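You operate a simulated robot arm through the tools that you are given. There is no shell and no other tool. Be economical: measure what you need, move in short steps, check, and stop when the job is done.

You run a simulated two-armed robot. Do the job below in one go: nothing can be reset, and whatever is moved stays where it is left.

JOB
On the steel table top, fold the grey rag in half.

The check looks at the end state, three seconds after you hand in, the way a careful person would. Anything else that was tipped, shoved, dropped, spilled or broken makes it a failure. Flat cloth is picked up by pressing the open fingertips on it (5 to 10 N) and closing them slowly along it; thin cloth reads only 2 to 8 mm in the jaws.

ROBOT AND FRAMES
Two 7-joint arms with two-finger parallel grippers on one trunk, on a base that drives. Base frame: it is fixed to the floor where the robot stands at the start and does not move with it; the origin is under the middle of the robot, x ahead of it, y to its left, z up; the surface under the hand at the start is at about z = 0.88. Units: m, rad, N and s.
The left shoulder is at the start at [0.07, 0.134, 1.151], the right one opposite. With the tool pointing down near the work surface each hand reaches from about 0.2 to 0.66 m from the robot's upright axis, wherever it stands, measured 20 degrees to its own side. Places, roughly: grey rag [0.5, 0.1, 0.9]; steel table top [0.7, 0.7, 0.9]. Payload 1.57 kg a hand.
The TCP of each hand is the grasp point between the finger pads, 0.03 m short of the fingertips. In the tool frame z runs along the fingers and y along their closing line. The gripper opens to 0.08 m. The fingers are 0.017 m wide and 0.012 m thick; the gripper's body (0.04 by 0.082 m) begins 0.08 m behind the TCP.
Orientation is that of the tool frame in the base frame, as [roll, pitch, yaw] about the fixed x, y, z axes, in that order (R = Rz(yaw) Ry(pitch) Rx(roll)). With the fingers straight down and closing along the base's y, the tool's x points along the base's -x, its y along +y and its z along -z.

CONTROLS
- The arms move only by the tool jog_arm. It takes "left_moves", "right_moves" or both (then of equal length, played together; a hand with none holds still); each is a list of rows, each a list of 7 numbers: the turn, a rotation vector about the base's x, y, z in units of 45 degrees (1.0 is 45 degrees), then the shift along the base's x, y, z in units of 200 mm (1.0 is 200 mm), then the gripper command, from -1 (shut) to 1 (fully open), values between in proportion. In form: [[rx, ry, rz, dx, dy, dz, gripper], ...]. A call has 1 to 8 rows; each row is the pose to reach, as a shift and turn from the pose commanded when the call began. A call with a number of a shift or a turn outside -1 to 1 is refused whole. Each row takes 0.2 s and may step no farther than 0.05 m and 0.15 rad from the row before; otherwise, or with a gripper value out of range, the whole call is refused. Where a pose cannot be reached the arm comes as near as it can. A force on the tool above 40 N (or 10 N above the force at the start of the call, whichever is more), or a blocked arm, ends the call early, and 0.2 s more pass. The fingers move at their own pace (about 0.153 m/s each) and stop on an object; they squeeze with about 28 N. The grip force told is the motor's: it shows also when the fingers shut on nothing. Time passes only in rows, and 0.2 s behind the last, so rows that repeat a pose let the fingers close. It gives the time, the measured TCP pose, the force on the tool (base axes), the opening and the grip force at its end, in the units of the frame above (readings bear some noise), with the torque about the TCP (base axes, N m) and any sound that the robot's microphone picked up, and new pictures: "views" is both (left out), scene, wrist or none (wrist: the cameras of the hands that moved).
- Cameras (640 x 400 px; columns grow to the right, rows downward): "scene" is now at [0.1283, -0.0198, 1.3651]; the picture's right is [-0.25, -0.97, 0.00], its down [-0.69, 0.18, -0.70] and it looks along [0.68, -0.17, -0.71] (base axes); focal length 258 px, centre (320, 200). "left" rides on the left gripper at [0.072, 0.007, -0.122] in its tool frame; the picture's right is [-0.09, 1.00, 0.00], its down [-0.84, -0.08, -0.54] and it looks along [-0.54, -0.05, 0.84] (tool axes); focal length 238 px, centre (320, 200). "right" rides on the right gripper at [0.072, -0.007, -0.122] in its tool frame; the picture's right is [0.09, 1.00, 0.00], its down [-0.84, 0.08, -0.54] and it looks along [-0.54, 0.05, 0.84] (tool axes); focal length 238 px, centre (320, 200). There is no depth. A picture from a camera that has moved, and an enlarged one, comes with that camera's place and axes in the base frame and with its lens.
- lift_body(by): slides the trunk up (or, below 0, down) by that many m; the arms and the scene camera ride with it, the base frame stays. It gives what a move gives, with no picture.
- roll_base(legs): drives the robot by 1 to 6 legs, each [ahead, left, turn to the left] in m, m and rad, along the robot's own axes; the way and the turn of a leg run together, so that a leg with both is an arc; at most 1.5 m and 3.142 rad a leg. The arms and the cameras ride along, it lands a little off, and it stops where it bumps. It gives what a move gives, and a new picture of the scene camera.
- head_to(pan, tilt): turns the head with the scene camera to pan (to the left, within 1.501 rad either way) and tilt (down, from -0.506 to 1.204), counted from straight ahead of the robot. It gives what a move gives, and a new picture of the scene camera.
- zoom(camera, box): a new picture of the part [left, top, right, bottom] of that camera's present view, enlarged. No time passes.
- hand_in(): hands the job in; it is judged then, once.

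Go step by step. Nothing tells you exact positions but the pictures and the camera data: compare them with the known pose of the tool, close in by small moves and look again before you grip or let go. The budget is 120 turns and 260 pictures, counting those below and the enlarged ones. Unless the task says otherwise, let go and move clear before handing in, and close with one line.

The tools are called after "Call:" by a JSON object that holds its "method" and its "body". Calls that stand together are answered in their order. jog_arm: Moves the arms, as the interface text tells. Its arguments: {"type":"object","properties":{"left_moves":{"type":"array"},"right_moves":{"type":"array"},"views":{"type":"string","enum":["both","scene","wrist","none"]}},"required":[]} The other tools are called the same way: lift_body (by) slides the trunk up or down; roll_base (legs) drives the base; head_to (pan, tilt) turns the head that bears the scene camera; zoom (camera, box) takes an enlarged picture of a part of a camera's view; hand_in () hands the job in.

At the start:

```text
clock: 0.0
left_eef_pos: [0.4856, 0.2321, 1.0856]
left_ee_rot: [-3.141, -0.001, -3.141]
left_wrist_force: [0.3, -0.5, -0.7]
left_wrist_torque: [0.02, -0.01, -0.04]
left_gripper_width: 0.0801
left_grip_force: 0.1
right_eef_pos: [0.4342, -0.1165, 1.0557]
right_ee_rot: [-3.141, 0.0, -3.142]
right_wrist_force: [-0.9, 0.1, 0.0]
right_wrist_torque: [0.04, -0.01, 0.0]
right_gripper_width: 0.0799
right_grip_force: 0.0
trunk travel left (down, up): [-0.725, 0.215]
robot x, y, heading: [0.0006, 0.0011, 0.001]
head pan, tilt: [-0.253, 0.794]
```

scene: 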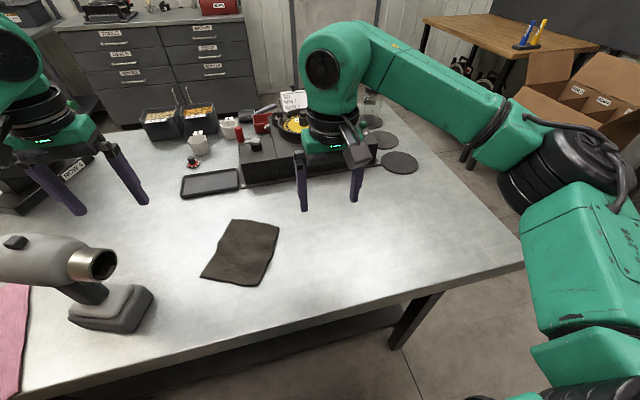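
right: 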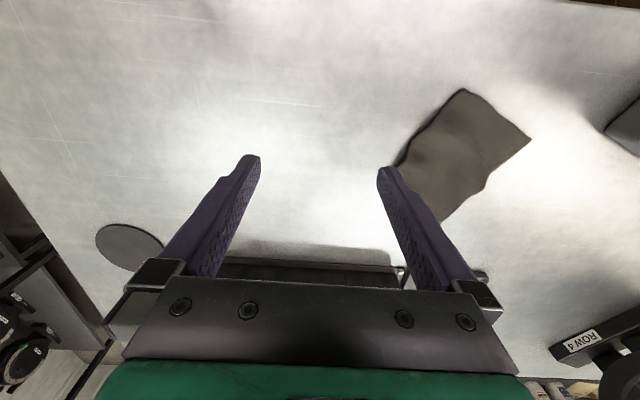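
left: 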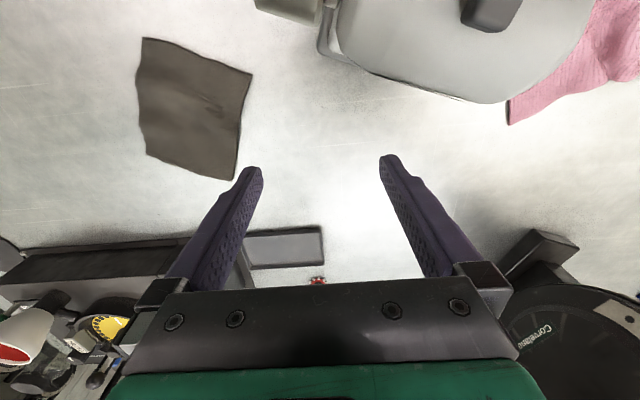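

The grey rag lies flat on the table ahead of the robot, near x 0.4, y 0.1, with a heat gun to its left. I'll enlarge it to measure its corners.

Call:
{"method": "zoom", "body": {"camera": "scene", "box": [180, 200, 308, 300]}}

Call:
{"method": "zoom", "body": {"camera": "left", "box": [80, 20, 320, 200]}}

```text
4.00 times, centred on (244, 250) of scene
camera zoom: at [0.1283, -0.0198, 1.3651], right [-0.25, -0.97, 0.0], down [-0.69, 0.18, -0.7], along [0.68, -0.17, -0.71], focal length 1030 px, centre (624, 0)
```

zoom: 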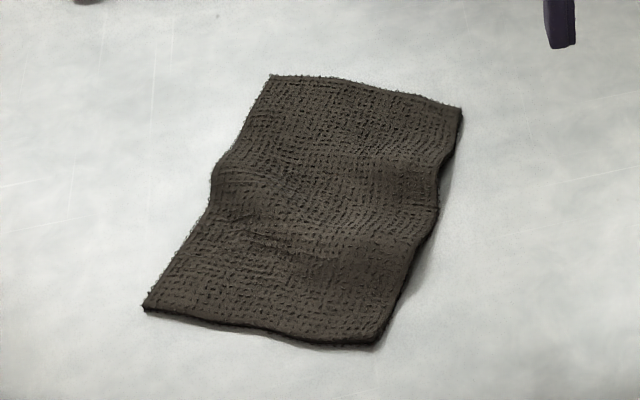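

```text
2.22 times, centred on (200, 110) of left
camera zoom: at [0.4139, 0.2391, 1.2084], right [0.09, 1.0, 0.0], down [0.84, -0.08, 0.54], along [0.54, -0.05, -0.84], focal length 530 px, centre (587, 400)
```

zoom: 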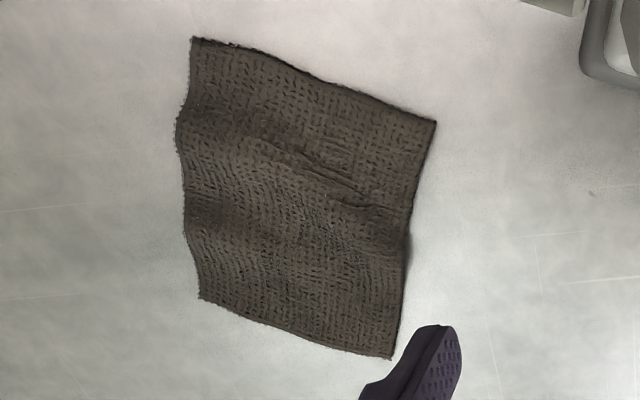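

The rag measures about 0.155 by 0.122 m. Its corners are far-left (.577,.091), far-right (.523,-.020), near-left (.435,.154) and near-right (.387,.043). I'll grip the middle of the near short edge with the left hand and fold it onto the far edge, so first I turn the left hand over the rag and move the right hand away.

Call:
{"method": "jog_arm", "body": {"left_moves": [[0, 0, 0.16, 0, -0.12, 0, 1], [0, 0, 0.33, -0.05, -0.25, 0, 1], [0, 0, 0.5, -0.1, -0.37, 0, 1], [0, 0, 0.67, -0.16, -0.5, 0, 1], [0, 0, 0.83, -0.22, -0.6, 0, 1], [0, 0, 1, -0.28, -0.685, 0, 1]], "right_moves": [[0, 0, 0, 0, -0.1, 0, 1], [0, 0, 0, 0, -0.2, 0, 1], [0, 0, 0, 0, -0.3, 0, 1], [0, 0, 0, 0, -0.4, 0, 1], [0, 0, 0, 0, -0.5, 0, 1], [0, 0, 0, 0, -0.6, 0, 1]], "views": "scene"}}

```text
clock: 1.4
left_eef_pos: [0.4302, 0.0911, 1.0875]
left_ee_rot: [3.14, 0.0, -2.353]
left_wrist_force: [-0.8, 0.8, 0.0]
left_wrist_torque: [0.04, -0.01, 0.0]
left_gripper_width: 0.0801
left_grip_force: 0.0
right_eef_pos: [0.4323, -0.2352, 1.055]
right_ee_rot: [-3.141, 0.001, -3.139]
right_wrist_force: [-0.2, 0.3, 0.1]
right_wrist_torque: [0.06, 0.03, 0.02]
right_gripper_width: 0.0801
right_grip_force: 0.1
trunk travel left (down, up): [-0.725, 0.215]
robot x, y, heading: [-0.0021, 0.0045, -0.003]
head pan, tilt: [-0.253, 0.794]
camera scene: at [0.1277, -0.0211, 1.3651], right [-0.25, -0.97, 0.0], down [-0.69, 0.18, -0.7], along [0.68, -0.17, -0.71], focal length 258 px, centre (320, 200)
```

scene: 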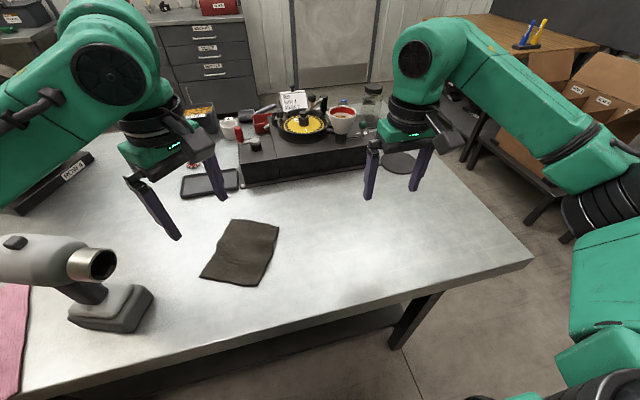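

The left hand is above the rag. I'll finish the turn to about 66° and come down to a few centimetres above the near edge, with the fingers half open.

Call:
{"method": "jog_arm", "body": {"left_moves": [[0, 0, 0.16, -0.02, 0, -0.15, 0.5], [0, 0, 0.32, -0.03, 0, -0.35, 0.3], [0, 0, 0.467, -0.04, 0.01, -0.55, 0.3], [0, 0, 0.467, -0.04, 0.01, -0.7, 0.3]], "views": "both"}}

```text
clock: 2.4
left_eef_pos: [0.4238, 0.0954, 0.947]
left_ee_rot: [-3.14, 0.001, -1.986]
left_wrist_force: [0.5, 0.6, 0.2]
left_wrist_torque: [-0.02, 0.02, -0.01]
left_gripper_width: 0.052
left_grip_force: 0.1
right_eef_pos: [0.4348, -0.2348, 1.0557]
right_ee_rot: [3.141, -0.001, 3.14]
right_wrist_force: [-0.7, -1.0, -0.9]
right_wrist_torque: [0.01, -0.03, -0.03]
right_gripper_width: 0.08
right_grip_force: 0.0
trunk travel left (down, up): [-0.725, 0.215]
robot x, y, heading: [-0.002, -0.0, 0.0]
head pan, tilt: [-0.253, 0.794]
camera scene: at [0.1285, -0.0198, 1.3651], right [-0.25, -0.97, 0.0], down [-0.69, 0.18, -0.7], along [0.68, -0.17, -0.71], focal length 258 px, centre (320, 200)
camera left: at [0.3889, 0.0342, 1.0686], right [-0.87, 0.49, 0.0], down [0.41, 0.73, 0.54], along [0.26, 0.47, -0.84], focal length 238 px, centre (320, 200)
```

scene: 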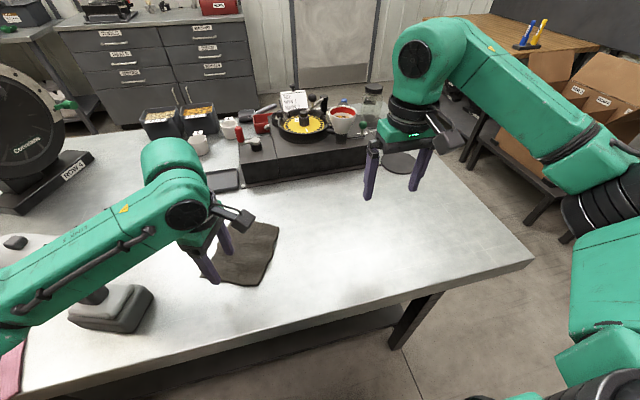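
left: 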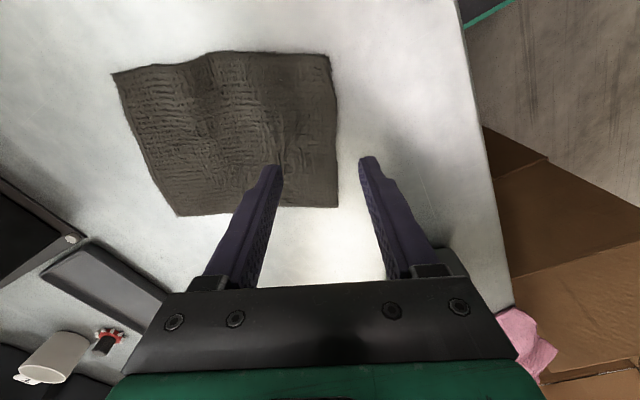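

The left fingers straddle the near edge as planned. The left forearm passes close to the heat gun, so I'll check that clearance before going lower.

Call:
{"method": "zoom", "body": {"camera": "scene", "box": [0, 130, 300, 350]}}

Call:
{"method": "head_to", "body": {"pan": 0.7, "tilt": 0.9}}

```text
1.82 times, centred on (150, 240) of scene
camera zoom: at [0.1285, -0.0198, 1.3651], right [-0.25, -0.97, 0.0], down [-0.69, 0.18, -0.7], along [0.68, -0.17, -0.71], focal length 468 px, centre (629, 127)
```

zoom: 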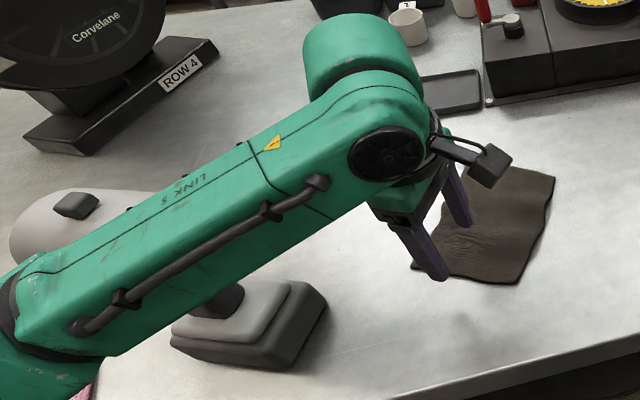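

```text
clock: 3.6
left_eef_pos: [0.4244, 0.0959, 0.9468]
left_ee_rot: [3.142, 0.0, -1.987]
left_wrist_force: [-0.3, 0.3, 0.1]
left_wrist_torque: [0.02, 0.03, -0.01]
left_gripper_width: 0.052
left_grip_force: 0.1
right_eef_pos: [0.433, -0.2337, 1.0542]
right_ee_rot: [-3.141, -0.001, 3.141]
right_wrist_force: [0.9, -0.2, 0.2]
right_wrist_torque: [-0.03, 0.01, -0.01]
right_gripper_width: 0.08
right_grip_force: 0.0
trunk travel left (down, up): [-0.725, 0.215]
robot x, y, heading: [-0.001, 0.001, -0.001]
head pan, tilt: [0.7, 0.901]
camera scene: at [0.1077, 0.0489, 1.3568], right [0.64, -0.77, 0.0], down [-0.6, -0.5, -0.62], along [0.48, 0.4, -0.78], focal length 258 px, centre (320, 200)
```

scene: 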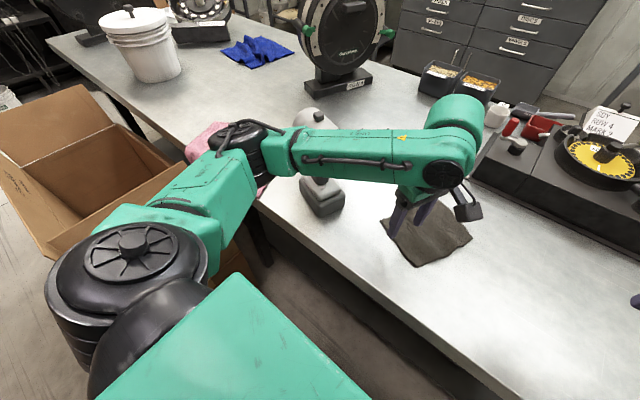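

The left forearm passes just above the heat gun, so going lower is risky. I'll take the left hand back the way it came and use the right arm, whose side is clear.

Call:
{"method": "jog_arm", "body": {"left_moves": [[0, 0, 0, 0, 0, 0.2, 0.3], [0, 0, 0, 0, 0, 0.4, 0.5], [0, 0, -0.16, 0, 0, 0.6, 0.5], [0, 0, -0.32, 0.02, 0, 0.75, 0.5], [0, 0, -0.467, 0.04, 0, 0.85, 0.5], [0, 0, -0.63, 0.06, 0.12, 0.95, 0.5], [0, 0, -0.8, 0.1, 0.25, 1.0, 0.5], [0, 0, -0.97, 0.15, 0.37, 1.0, 0.5]], "views": "scene"}}

```text
clock: 5.4
left_eef_pos: [0.4526, 0.1722, 1.1454]
left_ee_rot: [-3.138, -0.001, -2.75]
left_wrist_force: [-0.2, -0.3, -0.3]
left_wrist_torque: [-0.03, -0.03, 0.0]
left_gripper_width: 0.06
left_grip_force: 0.0
right_eef_pos: [0.4336, -0.2332, 1.0546]
right_ee_rot: [3.141, -0.001, -3.141]
right_wrist_force: [0.6, -1.3, 0.6]
right_wrist_torque: [-0.03, 0.0, 0.01]
right_gripper_width: 0.0801
right_grip_force: 0.0
trunk travel left (down, up): [-0.725, 0.215]
robot x, y, heading: [0.0015, -0.0023, -0.001]
head pan, tilt: [0.7, 0.901]
camera scene: at [0.1081, 0.0498, 1.3567], right [0.64, -0.77, 0.0], down [-0.6, -0.51, -0.62], along [0.47, 0.4, -0.78], focal length 258 px, centre (320, 200)
```

scene: 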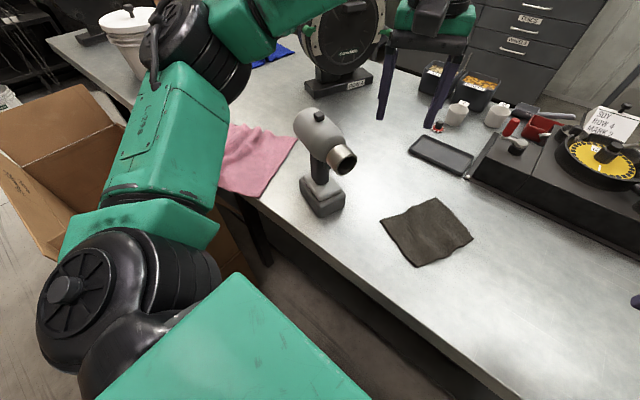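

The view is clear and the heat gun is undisturbed. I'll move the left hand farther away while the right hand turns and heads toward the rag.

Call:
{"method": "jog_arm", "body": {"left_moves": [[0, 0, -0.1, 0.03, 0.1, 0.05, 0.5], [0, 0, -0.2, 0.06, 0.2, 0.1, 0.5], [0, 0, -0.3, 0.1, 0.3, 0.15, 0.5], [0, 0, -0.4, 0.15, 0.4, 0.2, 0.5], [0, 0, -0.5, 0.2, 0.5, 0.2, 0.5], [0, 0, -0.5, 0.25, 0.6, 0.2, 0.5]], "right_moves": [[0, 0, 0.16, 0, 0.15, 0, 1], [0, 0, 0.33, 0, 0.32, 0, 1], [0, 0, 0.5, 0, 0.5, 0, 1], [0, 0, 0.67, 0, 0.67, 0, 1], [0, 0, 0.83, 0, 0.83, 0, 0.5], [0, 0, 1, 0, 1, 0, 0.3]], "views": "none"}}

Call:
{"method": "jog_arm", "body": {"right_moves": [[0, 0, 0.16, 0, 0.15, 0, 0.3], [0, 0, 0.32, 0, 0.32, 0, 0.3], [0, 0, 0.467, -0.03, 0.5, -0.1, 0.3], [0, 0, 0.467, -0.05, 0.645, -0.2, 0.3]], "views": "both"}}

```text
clock: 6.8
left_eef_pos: [0.5009, 0.2933, 1.1845]
left_ee_rot: [-3.138, 0.0, 3.141]
left_wrist_force: [0.7, 0.3, -0.2]
left_wrist_torque: [-0.03, 0.05, -0.03]
left_gripper_width: 0.06
left_grip_force: 0.1
right_eef_pos: [0.4341, -0.0338, 1.054]
right_ee_rot: [-3.139, -0.002, -2.355]
right_wrist_force: [-0.1, -0.3, 0.0]
right_wrist_torque: [-0.02, -0.01, -0.01]
right_gripper_width: 0.0523
right_grip_force: 0.1
trunk travel left (down, up): [-0.725, 0.215]
robot x, y, heading: [-0.0038, 0.0025, -0.0]
head pan, tilt: [0.7, 0.901]
```

```text
clock: 7.8
left_eef_pos: [0.5004, 0.2911, 1.1859]
left_ee_rot: [-3.138, 0.0, 3.14]
left_wrist_force: [0.2, 0.3, -0.5]
left_wrist_torque: [0.02, 0.01, 0.01]
left_gripper_width: 0.0596
left_grip_force: 0.1
right_eef_pos: [0.3745, 0.0378, 1.0072]
right_ee_rot: [-3.128, -0.014, -2.033]
right_wrist_force: [0.1, 0.2, -0.7]
right_wrist_torque: [0.03, 0.02, 0.01]
right_gripper_width: 0.0523
right_grip_force: 0.0
right hand out of reach, approached as far as the arm can: row 1, 2, 3, 4
trunk travel left (down, up): [-0.725, 0.215]
robot x, y, heading: [0.0004, 0.0019, -0.0]
head pan, tilt: [0.7, 0.901]
camera scene: at [0.1075, 0.0498, 1.3568], right [0.64, -0.76, 0.0], down [-0.6, -0.51, -0.62], along [0.47, 0.4, -0.78], focal length 258 px, centre (320, 200)
camera right: at [0.3475, -0.0283, 1.1302], right [-0.93, 0.36, -0.01], down [0.3, 0.79, 0.53], along [0.2, 0.49, -0.85], focal length 238 px, centre (320, 200)
```

scene: 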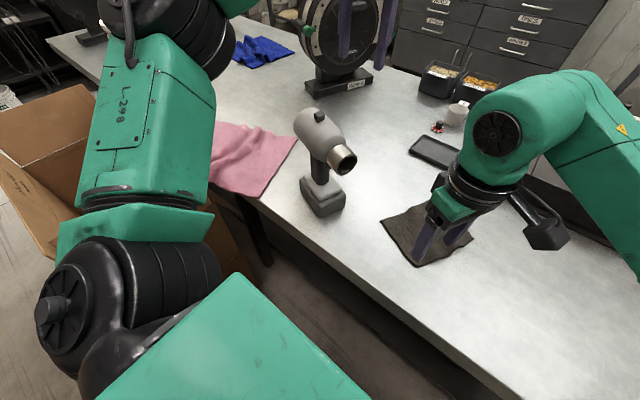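
right: 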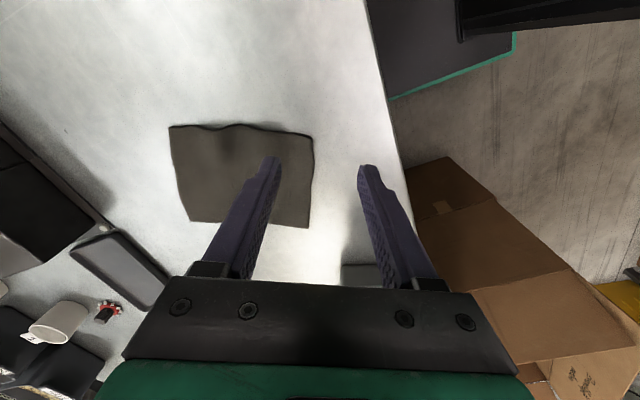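

The right arm can't reach with that yaw from here. I'll draw it back up and then turn the base about 25° left, which makes this pose easy for the right arm.

Call:
{"method": "jog_arm", "body": {"right_moves": [[0, 0, 0, 0, -0.1, 0.1, 0.3], [0, 0, -0.1, 0, -0.25, 0.2, 0.3], [0, 0, -0.2, 0, -0.4, 0.3, 0.3], [0, 0, -0.3, 0, -0.6, 0.4, 0.3], [0, 0, -0.4, 0, -0.8, 0.4, 0.3], [0, 0, -0.467, 0, -1.0, 0.4, 0.3]], "views": "none"}}

Call:
{"method": "head_to", "body": {"pan": 0.0, "tilt": 1.0}}

```text
clock: 9.2
left_eef_pos: [0.5021, 0.2879, 1.1875]
left_ee_rot: [3.141, -0.001, -3.141]
left_wrist_force: [-0.1, -0.2, 0.6]
left_wrist_torque: [0.02, 0.0, -0.01]
left_gripper_width: 0.0599
left_grip_force: 0.2
right_eef_pos: [0.3688, -0.1653, 1.092]
right_ee_rot: [-3.14, 0.002, -2.36]
right_wrist_force: [0.1, 0.3, 0.2]
right_wrist_torque: [-0.01, 0.0, 0.02]
right_gripper_width: 0.052
right_grip_force: 0.1
right hand out of reach, approached as far as the arm can: row 1
trunk travel left (down, up): [-0.725, 0.215]
robot x, y, heading: [-0.0025, -0.0069, -0.001]
head pan, tilt: [0.7, 0.901]
```

```text
clock: 10.3
left_eef_pos: [0.5024, 0.2897, 1.185]
left_ee_rot: [3.141, 0.0, 3.141]
left_wrist_force: [-0.7, -0.2, 0.8]
left_wrist_torque: [-0.01, -0.02, -0.03]
left_gripper_width: 0.06
left_grip_force: 0.1
right_eef_pos: [0.3698, -0.1625, 1.093]
right_ee_rot: [-3.141, 0.0, -2.358]
right_wrist_force: [-0.4, -0.5, 0.6]
right_wrist_torque: [-0.01, 0.04, 0.03]
right_gripper_width: 0.0519
right_grip_force: 0.1
trunk travel left (down, up): [-0.725, 0.215]
robot x, y, heading: [-0.0007, 0.0014, 0.003]
head pan, tilt: [0.0, 1.0]
camera scene: at [0.1195, 0.0003, 1.3496], right [0.0, -1.0, 0.0], down [-0.84, 0.0, -0.54], along [0.54, 0.0, -0.84], focal length 258 px, centre (320, 200)
```

scene: 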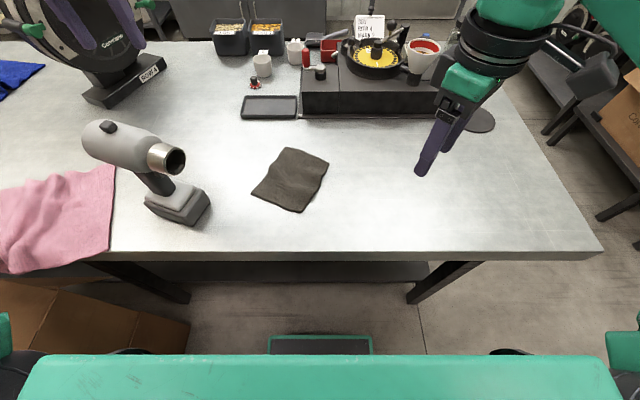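

The table edge is at x≈0.30 and there is a box on the floor at front left. Turning in place by 0.43 rad should be safe.

Call:
{"method": "roll_base", "body": {"legs": [[0, 0, 0.43]]}}

```text
clock: 12.0
left_eef_pos: [0.3338, 0.4734, 1.1865]
left_ee_rot: [-3.14, 0.0, -2.71]
left_wrist_force: [-0.2, -0.3, 0.2]
left_wrist_torque: [-0.02, 0.0, 0.03]
left_gripper_width: 0.0601
left_grip_force: 0.1
right_eef_pos: [0.4054, 0.0085, 1.0919]
right_ee_rot: [-3.141, 0.0, -1.927]
right_wrist_force: [-0.1, -0.4, -0.4]
right_wrist_torque: [-0.02, -0.04, -0.01]
right_gripper_width: 0.0521
right_grip_force: 0.0
trunk travel left (down, up): [-0.725, 0.215]
robot x, y, heading: [-0.0018, 0.0024, 0.435]
head pan, tilt: [0.0, 1.0]
camera scene: at [0.1088, 0.0502, 1.3496], right [0.42, -0.91, 0.0], down [-0.76, -0.35, -0.54], along [0.49, 0.23, -0.84], focal length 258 px, centre (320, 200)
```

scene: 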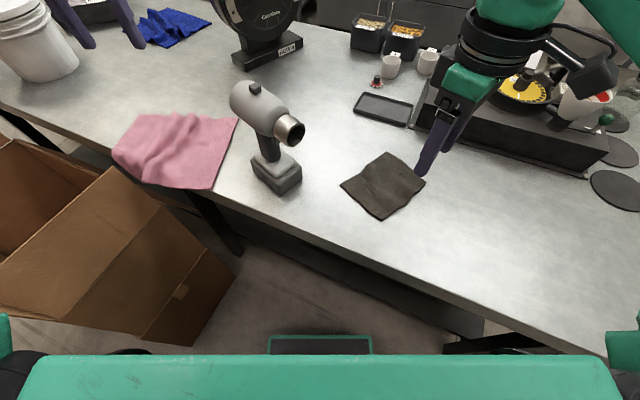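

The turn worked and nothing was touched. Next I bring the right hand over the near edge's midpoint and down to just above the table.

Call:
{"method": "jog_arm", "body": {"right_moves": [[0, 0, -0.04, 0.03, 0.15, 0, 0.3], [0, 0, -0.08, 0.06, 0.3, -0.1, 0.3], [0, 0, -0.08, 0.083, 0.43, -0.25, 0.3], [0, 0, -0.08, 0.083, 0.43, -0.45, 0.3], [0, 0, -0.08, 0.083, 0.43, -0.65, 0.3], [0, 0, -0.08, 0.083, 0.43, -0.735, 0.3]], "views": "both"}}

```text
clock: 13.4
left_eef_pos: [0.3339, 0.4746, 1.1861]
left_ee_rot: [-3.141, -0.001, -2.711]
left_wrist_force: [0.5, -0.1, 0.4]
left_wrist_torque: [0.0, -0.01, 0.0]
left_gripper_width: 0.0599
left_grip_force: 0.1
right_eef_pos: [0.4207, 0.0946, 0.9454]
right_ee_rot: [-3.139, 0.0, -1.988]
right_wrist_force: [-0.4, 0.3, 1.0]
right_wrist_torque: [0.0, 0.01, 0.01]
right_gripper_width: 0.0521
right_grip_force: 0.0
trunk travel left (down, up): [-0.725, 0.215]
robot x, y, heading: [0.0003, -0.0001, 0.431]
head pan, tilt: [0.0, 1.0]
camera scene: at [0.1086, 0.0508, 1.3496], right [0.42, -0.91, 0.0], down [-0.76, -0.35, -0.54], along [0.49, 0.23, -0.84], focal length 258 px, centre (320, 200)
camera right: at [0.3973, 0.0248, 1.0671], right [-0.95, 0.32, 0.0], down [0.27, 0.8, 0.54], along [0.17, 0.51, -0.84], focal length 238 px, centre (320, 200)
```

scene: 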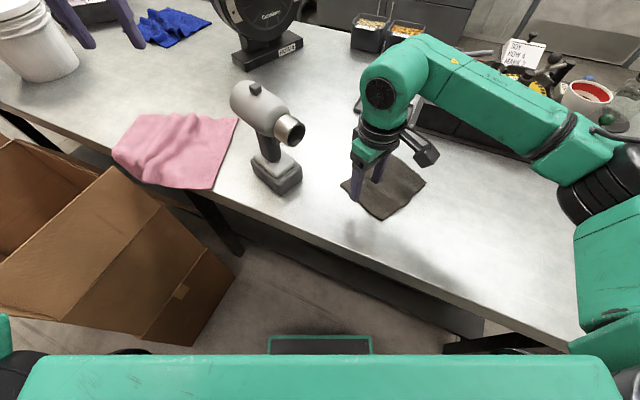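
right: 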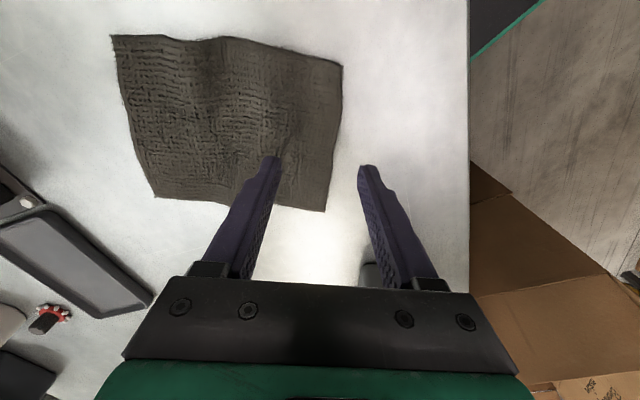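

The alignment is good: the inner finger is over the cloth and the outer one sits just beyond the edge. I'll lower until light contact.

Call:
{"method": "jog_arm", "body": {"right_moves": [[0, 0, 0, 0, 0, -0.06, 0.3], [0, 0, 0, 0, 0, -0.11, 0.3], [0, 0, 0, 0, 0, -0.135, 0.3], [0, 0, 0, 0, 0, -0.15, 0.3]], "views": "none"}}

```text
clock: 14.4
left_eef_pos: [0.3332, 0.4739, 1.1853]
left_ee_rot: [3.141, 0.001, -2.709]
left_wrist_force: [0.9, -0.9, -0.8]
left_wrist_torque: [-0.01, 0.0, -0.02]
left_gripper_width: 0.0601
left_grip_force: 0.2
right_eef_pos: [0.4209, 0.0946, 0.915]
right_ee_rot: [-3.14, -0.001, -1.991]
right_wrist_force: [0.3, -0.2, 1.0]
right_wrist_torque: [-0.02, -0.03, 0.0]
right_gripper_width: 0.0521
right_grip_force: 0.0
trunk travel left (down, up): [-0.725, 0.215]
robot x, y, heading: [0.0011, 0.0, 0.435]
head pan, tilt: [0.0, 1.0]
```

Call:
{"method": "jog_arm", "body": {"right_moves": [[0, 0, 0, 0, 0, -0.01, 0.3], [0, 0, 0, 0, 0, -0.015, 0.3], [0, 0, 0, 0, 0, -0.02, 0.3]], "views": "wrist"}}

```text
clock: 15.2
left_eef_pos: [0.3321, 0.4734, 1.1868]
left_ee_rot: [-3.14, 0.001, -2.709]
left_wrist_force: [0.3, 0.9, 0.0]
left_wrist_torque: [0.0, 0.01, -0.01]
left_gripper_width: 0.0602
left_grip_force: 0.1
right_eef_pos: [0.4206, 0.093, 0.9127]
right_ee_rot: [-3.139, 0.004, -1.989]
right_wrist_force: [2.4, 0.5, 14.6]
right_wrist_torque: [-0.14, -0.49, 0.06]
right_gripper_width: 0.0535
right_grip_force: 0.5
trunk travel left (down, up): [-0.725, 0.215]
robot x, y, heading: [-0.0014, -0.0019, 0.435]
head pan, tilt: [0.0, 1.0]
camera right: at [0.3967, 0.0244, 1.0339], right [-0.95, 0.32, 0.0], down [0.27, 0.8, 0.54], along [0.18, 0.52, -0.84], focal length 238 px, centre (320, 200)
```

right: 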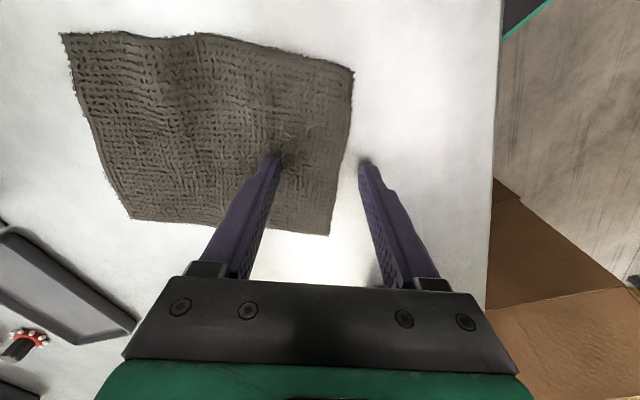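

Contact is about 14 N, a bit high. I'll ease off by about 1 mm and close slowly.

Call:
{"method": "jog_arm", "body": {"right_moves": [[0, 0, 0, 0, 0, 0.006, 0.3], [0, 0, 0, 0, 0, 0.006, 0.1], [0, 0, 0, 0, 0, 0.006, -0.1], [0, 0, 0, 0, 0, 0.006, -0.3], [0, 0, 0, 0, 0, 0.006, -0.5], [0, 0, 0, 0, 0, 0.006, -0.7], [0, 0, 0, 0, 0, 0.006, -0.85], [0, 0, 0, 0, 0, 0.006, -1]], "views": "wrist"}}

```text
clock: 17.0
left_eef_pos: [0.3321, 0.4737, 1.1861]
left_ee_rot: [-3.141, 0.003, -2.709]
left_wrist_force: [0.1, 0.3, -0.2]
left_wrist_torque: [0.01, -0.01, -0.01]
left_gripper_width: 0.0598
left_grip_force: 0.1
right_eef_pos: [0.4203, 0.094, 0.9127]
right_ee_rot: [-3.14, -0.001, -1.989]
right_wrist_force: [-0.2, -1.1, 11.5]
right_wrist_torque: [-0.09, -0.1, 0.03]
right_gripper_width: 0.0043
right_grip_force: 25.4
trunk travel left (down, up): [-0.725, 0.215]
robot x, y, heading: [0.0001, -0.0003, 0.433]
head pan, tilt: [0.0, 1.0]
camera right: at [0.3958, 0.0244, 1.0341], right [-0.95, 0.32, 0.0], down [0.27, 0.8, 0.54], along [0.17, 0.51, -0.84], focal length 238 px, centre (320, 200)
```

right: 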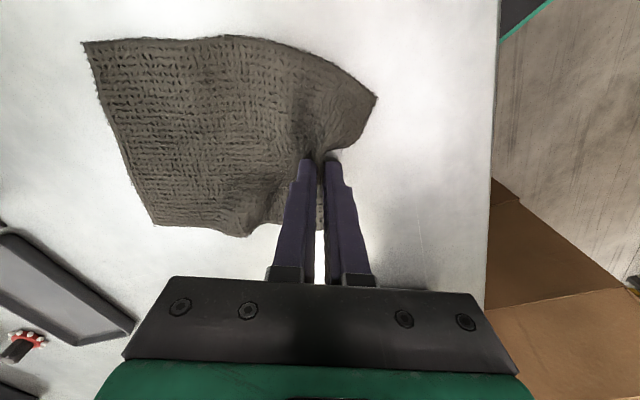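

The pinch reads 4.3 mm, so the middle of the near edge is gripped. I'll lift it and begin the arc, then look.

Call:
{"method": "jog_arm", "body": {"right_moves": [[0, 0, 0, 0.0, 0.0, 0.08, -1], [0, 0, 0, 0.03, -0.015, 0.16, -1], [0, 0, 0, 0.07, -0.035, 0.23, -1], [0, 0, 0, 0.12, -0.058, 0.28, -1], [0.03, 0.07, 0, 0.18, -0.087, 0.32, -1], [0.06, 0.13, 0, 0.24, -0.115, 0.34, -1], [0.06, 0.13, 0, 0.24, -0.115, 0.34, -1]], "views": "both"}}

```text
clock: 18.6
left_eef_pos: [0.3338, 0.4743, 1.1859]
left_ee_rot: [-3.141, 0.0, -2.712]
left_wrist_force: [0.0, -0.1, -0.9]
left_wrist_torque: [0.0, 0.02, 0.01]
left_gripper_width: 0.0596
left_grip_force: 0.0
right_eef_pos: [0.445, 0.0804, 0.9708]
right_ee_rot: [3.14, 0.001, -1.99]
right_wrist_force: [0.7, 0.4, 0.9]
right_wrist_torque: [0.01, 0.0, -0.01]
right_gripper_width: 0.0043
right_grip_force: 25.2
right hand out of reach, approached as far as the arm can: row 5, 6, 7
trunk travel left (down, up): [-0.725, 0.215]
robot x, y, heading: [0.0029, -0.0007, 0.435]
head pan, tilt: [0.0, 1.0]
camera scene: at [0.1085, 0.0505, 1.3496], right [0.42, -0.91, 0.0], down [-0.76, -0.35, -0.54], along [0.49, 0.23, -0.84], focal length 258 px, centre (320, 200)
camera right: at [0.4217, 0.0118, 1.091], right [-0.95, 0.32, 0.0], down [0.27, 0.8, 0.54], along [0.17, 0.51, -0.84], focal length 238 px, centre (320, 200)
```

scene: 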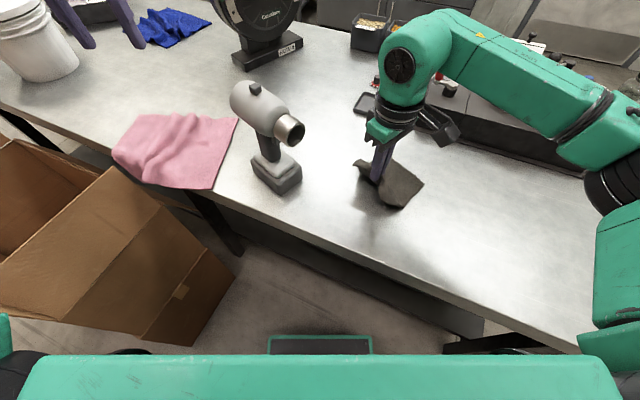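
right: 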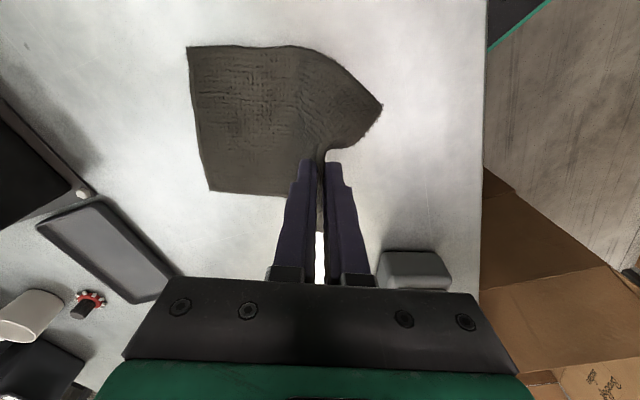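

The gripped edge is off the table with its corners drooping a little. Tilting is out of reach, so I'll carry on with the hand upright and lower the edge over the far edge.

Call:
{"method": "jog_arm", "body": {"right_moves": [[0, 0, 0, 0.08, -0.04, 0.05, -1], [0, 0, 0, 0.17, -0.08, 0.08, -1], [0, 0, 0, 0.26, -0.125, 0.06, -1], [0, 0, 0, 0.35, -0.17, 0.02, -1], [0, 0, 0, 0.42, -0.2, -0.04, -1], [0, 0, 0, 0.46, -0.22, -0.1, -1]], "views": "both"}}

```text
clock: 20.0
left_eef_pos: [0.3345, 0.4738, 1.1865]
left_ee_rot: [3.141, 0.0, -2.71]
left_wrist_force: [0.6, 0.4, -0.3]
left_wrist_torque: [0.01, 0.01, -0.01]
left_gripper_width: 0.0601
left_grip_force: 0.0
right_eef_pos: [0.4452, 0.0808, 0.9695]
right_ee_rot: [3.142, -0.001, -1.991]
right_wrist_force: [-0.1, 0.0, -0.6]
right_wrist_torque: [-0.02, 0.0, 0.0]
right_gripper_width: 0.0041
right_grip_force: 25.0
right hand out of reach, approached as far as the arm can: row 1, 2, 3, 4, 5, 6
trunk travel left (down, up): [-0.725, 0.215]
robot x, y, heading: [0.0008, -0.0029, 0.432]
head pan, tilt: [0.0, 1.0]
camera scene: at [0.1086, 0.0506, 1.3496], right [0.42, -0.91, 0.0], down [-0.76, -0.35, -0.54], along [0.49, 0.23, -0.84], focal length 258 px, centre (320, 200)
camera right: at [0.4217, 0.0119, 1.091], right [-0.95, 0.32, 0.0], down [0.27, 0.8, 0.54], along [0.17, 0.51, -0.84], focal length 238 px, centre (320, 200)
```

scene: 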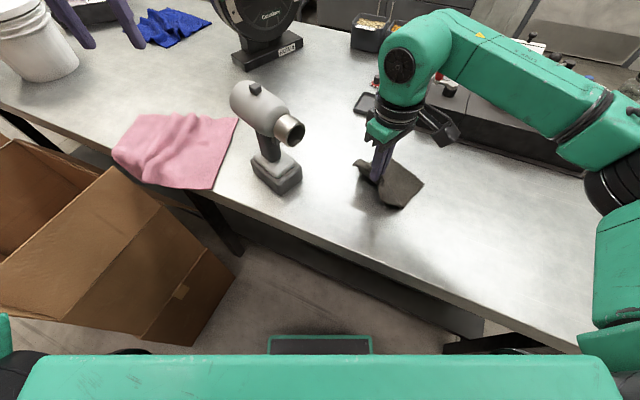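
right: 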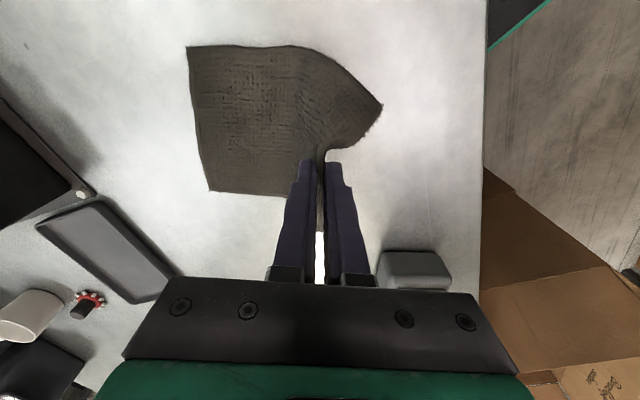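

The wrist is at its limit here because the hand is too far right of the right shoulder's line. I'll shift the base to the right in small steps while moving the arm left to compensate, so the held edge stays nearly in place.

Call:
{"method": "jog_arm", "body": {"right_moves": [[0, 0, 0, -0.025, 0.055, 0.02, -1], [0, 0, 0, -0.05, 0.11, 0.03, -1], [0, 0, 0, -0.073, 0.16, 0.04, -1]], "views": "none"}}

Call:
{"method": "roll_base", "body": {"legs": [[0, -0.075, 0]]}}

```text
clock: 20.8
left_eef_pos: [0.334, 0.4728, 1.1869]
left_ee_rot: [-3.141, 0.001, -2.711]
left_wrist_force: [-0.8, -0.4, -0.1]
left_wrist_torque: [0.01, 0.01, 0.03]
left_gripper_width: 0.06
left_grip_force: 0.0
right_eef_pos: [0.4265, 0.1112, 0.9778]
right_ee_rot: [-3.14, -0.001, -1.99]
right_wrist_force: [-0.2, 0.3, -0.5]
right_wrist_torque: [-0.01, -0.05, -0.04]
right_gripper_width: 0.0041
right_grip_force: 25.2
trunk travel left (down, up): [-0.725, 0.215]
robot x, y, heading: [-0.0003, 0.0003, 0.44]
head pan, tilt: [0.0, 1.0]
```

```text
clock: 21.8
left_eef_pos: [0.3653, 0.4082, 1.1845]
left_ee_rot: [-3.139, -0.001, -2.712]
left_wrist_force: [-0.1, -0.2, -0.8]
left_wrist_torque: [-0.02, -0.02, -0.04]
left_gripper_width: 0.06
left_grip_force: 0.1
right_eef_pos: [0.4578, 0.0448, 0.978]
right_ee_rot: [-3.141, -0.003, -1.989]
right_wrist_force: [-0.1, 0.3, -0.2]
right_wrist_torque: [-0.02, -0.03, 0.0]
right_gripper_width: 0.0042
right_grip_force: 25.0
trunk travel left (down, up): [-0.725, 0.215]
robot x, y, heading: [0.0318, -0.068, 0.429]
head pan, tilt: [0.0, 1.0]
camera scene: at [0.1389, -0.0149, 1.3496], right [0.42, -0.91, 0.0], down [-0.76, -0.35, -0.54], along [0.49, 0.22, -0.84], focal length 258 px, centre (320, 200)
```

scene: 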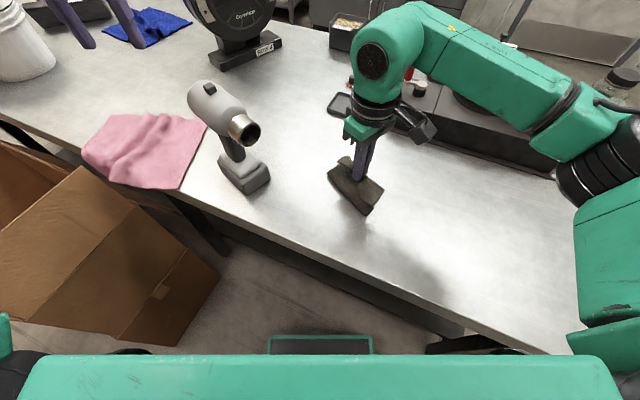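

That worked as planned, with no contact. One more arm-left, base-right step.

Call:
{"method": "jog_arm", "body": {"right_moves": [[0, 0, 0, -0.01, 0.08, 0.0, -1], [0, 0, 0, -0.02, 0.16, 0.0, -1], [0, 0, 0, -0.03, 0.23, 0.0, -1]], "views": "none"}}

Call:
{"method": "roll_base", "body": {"legs": [[0, -0.075, 0]]}}

Call:
{"method": "zoom", "body": {"camera": "right", "box": [0, 0, 640, 400]}}

```text
clock: 22.6
left_eef_pos: [0.3649, 0.4048, 1.1856]
left_ee_rot: [3.141, 0.002, -2.712]
left_wrist_force: [-0.6, 0.2, 0.4]
left_wrist_torque: [-0.01, 0.03, 0.02]
left_gripper_width: 0.0598
left_grip_force: 0.1
right_eef_pos: [0.454, 0.0891, 0.978]
right_ee_rot: [-3.141, 0.0, -1.992]
right_wrist_force: [-0.9, 0.0, 0.0]
right_wrist_torque: [0.0, -0.02, -0.01]
right_gripper_width: 0.0041
right_grip_force: 24.7
trunk travel left (down, up): [-0.725, 0.215]
robot x, y, heading: [0.0307, -0.0695, 0.436]
head pan, tilt: [0.0, 1.0]
```

```text
clock: 23.6
left_eef_pos: [0.3962, 0.3387, 1.1854]
left_ee_rot: [-3.137, -0.002, -2.712]
left_wrist_force: [0.2, -0.5, -1.0]
left_wrist_torque: [-0.02, -0.03, 0.01]
left_gripper_width: 0.0602
left_grip_force: 0.1
right_eef_pos: [0.4844, 0.0224, 0.978]
right_ee_rot: [-3.141, -0.002, -1.989]
right_wrist_force: [-0.8, 1.3, 0.1]
right_wrist_torque: [-0.02, -0.04, -0.03]
right_gripper_width: 0.0042
right_grip_force: 24.4
trunk travel left (down, up): [-0.725, 0.215]
robot x, y, heading: [0.0635, -0.1359, 0.424]
head pan, tilt: [0.0, 1.0]
camera scene: at [0.1705, -0.0836, 1.3496], right [0.42, -0.91, 0.0], down [-0.76, -0.35, -0.54], along [0.49, 0.22, -0.84], focal length 258 px, centre (320, 200)
```

scene: 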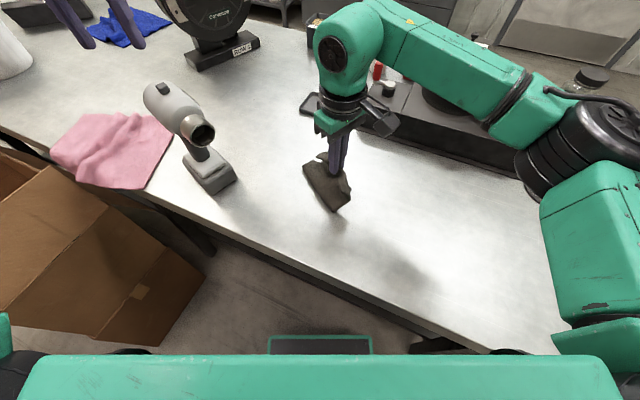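

```text
1.00 times, centred on (320, 200) of right (not enlarged: the box is as wide or as high as the picture)
camera zoom: at [0.4602, -0.0456, 1.099], right [-0.95, 0.32, 0.0], down [0.27, 0.8, 0.54], along [0.18, 0.51, -0.84], focal length 238 px, centre (320, 200)
```

zoom: 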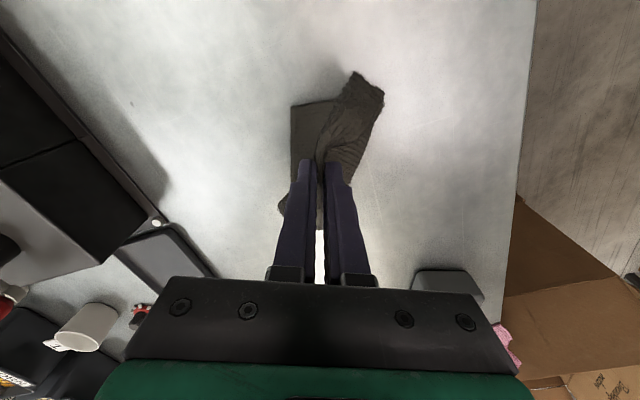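

The edge now hangs just behind the far edge, whose middle is at about (.523,.03). I'll lower the held edge onto it.

Call:
{"method": "jog_arm", "body": {"right_moves": [[0, 0, 0, 0.06, 0.02, 0.0, -1], [0, 0, 0, 0.12, 0.04, -0.03, -1], [0, 0, 0, 0.165, 0.055, -0.1, -1], [0, 0, 0, 0.175, 0.06, -0.17, -1], [0, 0, 0, 0.175, 0.06, -0.22, -1]], "views": "both"}}

```text
clock: 24.9
left_eef_pos: [0.3977, 0.3375, 1.1852]
left_ee_rot: [-3.139, -0.001, -2.708]
left_wrist_force: [-1.3, 0.4, 0.4]
left_wrist_torque: [-0.01, -0.01, 0.01]
left_gripper_width: 0.0599
left_grip_force: 0.0
right_eef_pos: [0.5132, 0.0293, 0.9636]
right_ee_rot: [-3.141, 0.0, -1.997]
right_wrist_force: [-0.1, -0.4, 0.4]
right_wrist_torque: [-0.01, -0.03, 0.02]
right_gripper_width: 0.0041
right_grip_force: 25.4
right hand out of reach, approached as far as the arm can: row 3, 4, 5
trunk travel left (down, up): [-0.725, 0.215]
robot x, y, heading: [0.0604, -0.1376, 0.431]
head pan, tilt: [0.0, 1.0]
camera scene: at [0.1719, -0.0864, 1.3496], right [0.42, -0.91, 0.0], down [-0.76, -0.35, -0.54], along [0.49, 0.23, -0.84], focal length 258 px, centre (320, 200)
camera right: at [0.4891, -0.0394, 1.0857], right [-0.94, 0.33, 0.0], down [0.28, 0.79, 0.54], along [0.18, 0.51, -0.84], focal length 238 px, centre (320, 200)
```

scene: 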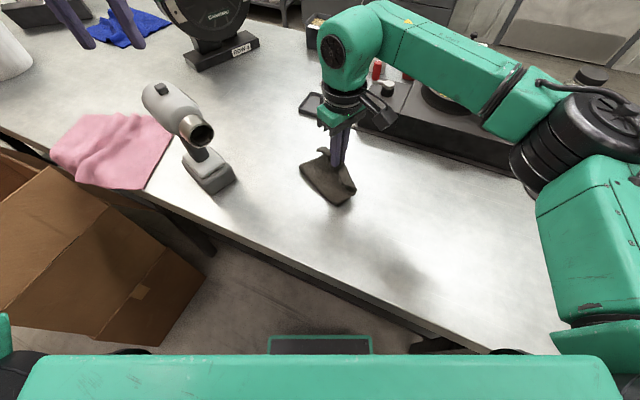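
right: 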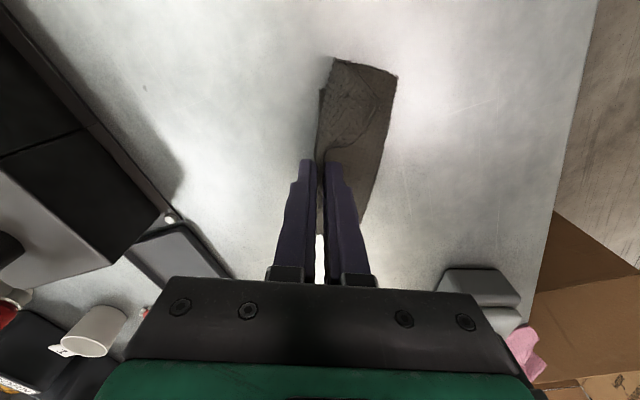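

The arm is at its reach limit, but lowering the trunk will bring the hand straight down. The left hand sits above the heat gun's rear, so I'll move it up and away first.

Call:
{"method": "jog_arm", "body": {"left_moves": [[0, 0, 0, 0, 0, 0.2, 0.5], [0, 0, 0, 0, 0, 0.4, 0.5], [0, 0, 0, 0, 0.15, 0.5, 0.5], [0, 0, 0, 0, 0.35, 0.55, 0.5], [0, 0, 0, 0, 0.55, 0.55, 0.5], [0, 0, 0, 0, 0.7, 0.55, 0.5]], "views": "scene"}}

```text
clock: 26.2
left_eef_pos: [0.3552, 0.3906, 1.2464]
left_ee_rot: [-3.137, 0.001, -2.71]
left_wrist_force: [-0.2, 0.2, -0.2]
left_wrist_torque: [-0.03, -0.03, -0.02]
left_gripper_width: 0.0599
left_grip_force: 0.0
left hand out of reach, approached as far as the arm can: row 2, 3, 4, 5, 6
right_eef_pos: [0.5105, 0.0304, 0.9649]
right_ee_rot: [-3.137, 0.0, -1.998]
right_wrist_force: [0.2, -0.5, 0.0]
right_wrist_torque: [-0.02, -0.02, 0.01]
right_gripper_width: 0.0043
right_grip_force: 24.6
trunk travel left (down, up): [-0.725, 0.215]
robot x, y, heading: [0.0635, -0.1361, 0.43]
head pan, tilt: [0.0, 1.0]
camera scene: at [0.1696, -0.0838, 1.3497], right [0.42, -0.91, 0.0], down [-0.76, -0.35, -0.54], along [0.49, 0.22, -0.84], focal length 258 px, centre (320, 200)
```

scene: 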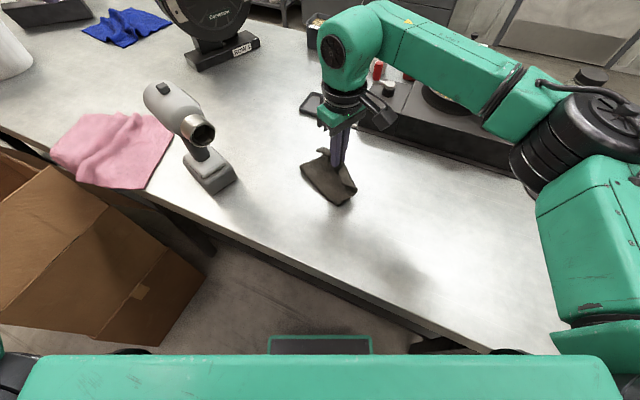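

The left hand is clear of the gun, and the right forearm is well short of the stove. Lowering the trunk now.

Call:
{"method": "lift_body", "body": {"by": -0.04}}

Call:
{"method": "zoom", "body": {"camera": "right", "box": [0, 0, 640, 400]}}

Call:
{"method": "zoom", "body": {"camera": "scene", "box": [240, 80, 440, 205]}}

```text
clock: 27.1
left_eef_pos: [0.3562, 0.3865, 1.207]
left_ee_rot: [3.142, 0.0, -2.711]
left_wrist_force: [1.2, 0.5, -0.9]
left_wrist_torque: [0.01, 0.0, 0.02]
left_gripper_width: 0.0599
left_grip_force: 0.1
right_eef_pos: [0.5125, 0.0283, 0.9241]
right_ee_rot: [3.14, 0.001, -1.998]
right_wrist_force: [-0.3, -0.3, 0.1]
right_wrist_torque: [-0.03, -0.01, 0.04]
right_gripper_width: 0.0041
right_grip_force: 24.5
trunk travel left (down, up): [-0.685, 0.255]
robot x, y, heading: [0.0613, -0.1383, 0.428]
head pan, tilt: [0.0, 1.0]
```

```text
1.00 times, centred on (320, 200) of right (not enlarged: the box is as wide or as high as the picture)
camera zoom: at [0.4888, -0.0399, 1.046], right [-0.94, 0.33, 0.0], down [0.28, 0.79, 0.54], along [0.18, 0.51, -0.84], focal length 238 px, centre (320, 200)
```

zoom: 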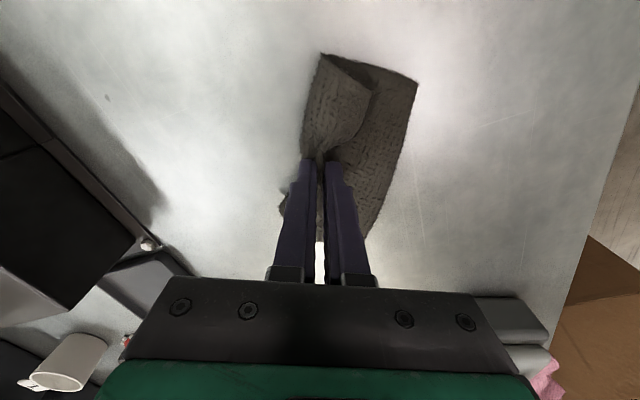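

```text
3.20 times, centred on (340, 142) of scene
camera zoom: at [0.1715, -0.087, 1.3096], right [0.42, -0.91, 0.0], down [-0.76, -0.35, -0.54], along [0.49, 0.23, -0.84], focal length 824 px, centre (256, 384)
```

zoom: 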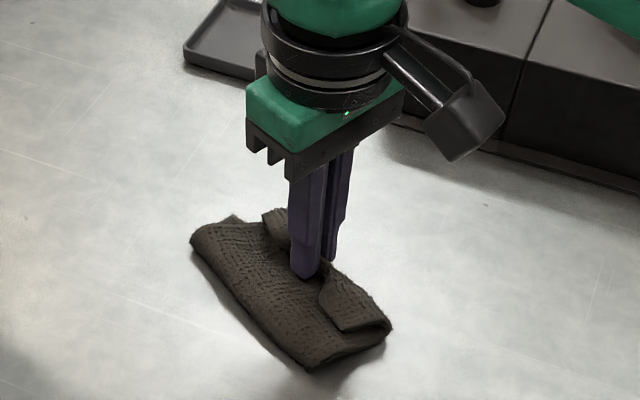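

The fold has formed cleanly with the held edge at the far edge. I'll open a little, rise slowly and look.

Call:
{"method": "jog_arm", "body": {"right_moves": [[0, 0, 0, 0, 0, 0, -0.8], [0, 0, 0, 0, 0, 0, -0.6], [0, 0, 0, 0, 0, 0.0, -0.6], [0, 0, 0, 0, 0, 0.1, -0.6], [0, 0, 0, 0, 0, 0.2, -0.6], [0, 0, 0, 0, 0, 0.4, -0.6]], "views": "both"}}

Call:
{"method": "zoom", "body": {"camera": "scene", "box": [240, 80, 440, 205]}}

```text
clock: 28.5
left_eef_pos: [0.3567, 0.3862, 1.2069]
left_ee_rot: [-3.14, -0.001, -2.709]
left_wrist_force: [0.2, -0.3, 0.2]
left_wrist_torque: [0.03, 0.0, -0.02]
left_gripper_width: 0.06
left_grip_force: 0.1
right_eef_pos: [0.514, 0.0285, 0.9532]
right_ee_rot: [-3.14, 0.002, -2.002]
right_wrist_force: [-1.0, 0.3, 0.0]
right_wrist_torque: [0.0, -0.04, 0.0]
right_gripper_width: 0.0158
right_grip_force: 0.1
right hand out of reach, approached as far as the arm can: row 5, 6
trunk travel left (down, up): [-0.685, 0.255]
robot x, y, heading: [0.0631, -0.1389, 0.435]
head pan, tilt: [0.0, 1.0]
camera scene: at [0.1719, -0.0863, 1.3096], right [0.42, -0.91, 0.0], down [-0.76, -0.35, -0.54], along [0.49, 0.23, -0.84], focal length 258 px, centre (320, 200)
camera right: at [0.4889, -0.04, 1.0749], right [-0.94, 0.33, 0.0], down [0.28, 0.79, 0.54], along [0.18, 0.51, -0.84], focal length 238 px, centre (320, 200)
```

scene: 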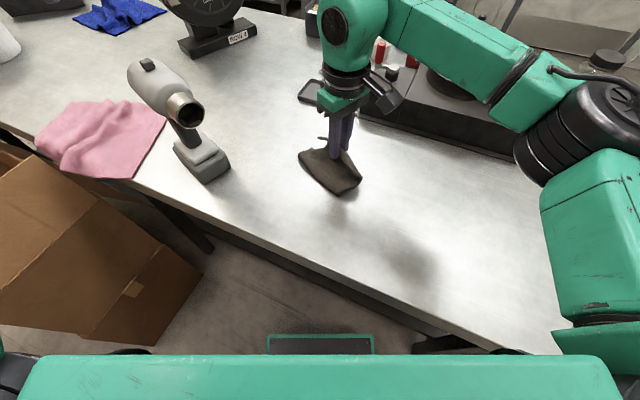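
right: 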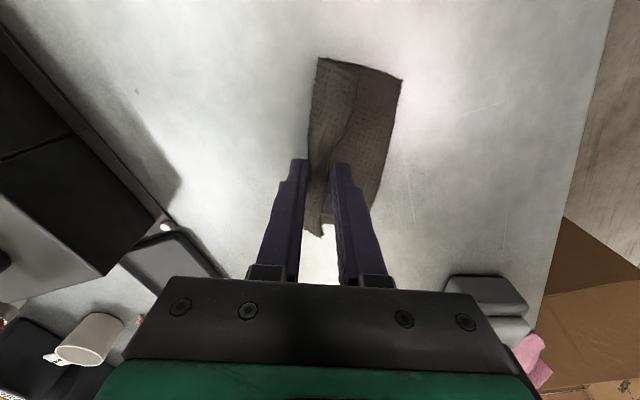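

```text
3.20 times, centred on (340, 142) of scene
camera zoom: at [0.1719, -0.0863, 1.3096], right [0.42, -0.91, 0.0], down [-0.76, -0.35, -0.54], along [0.49, 0.23, -0.84], focal length 824 px, centre (256, 384)
```

zoom: 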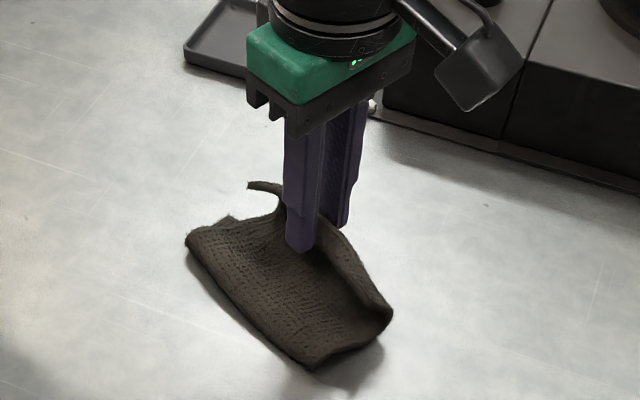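

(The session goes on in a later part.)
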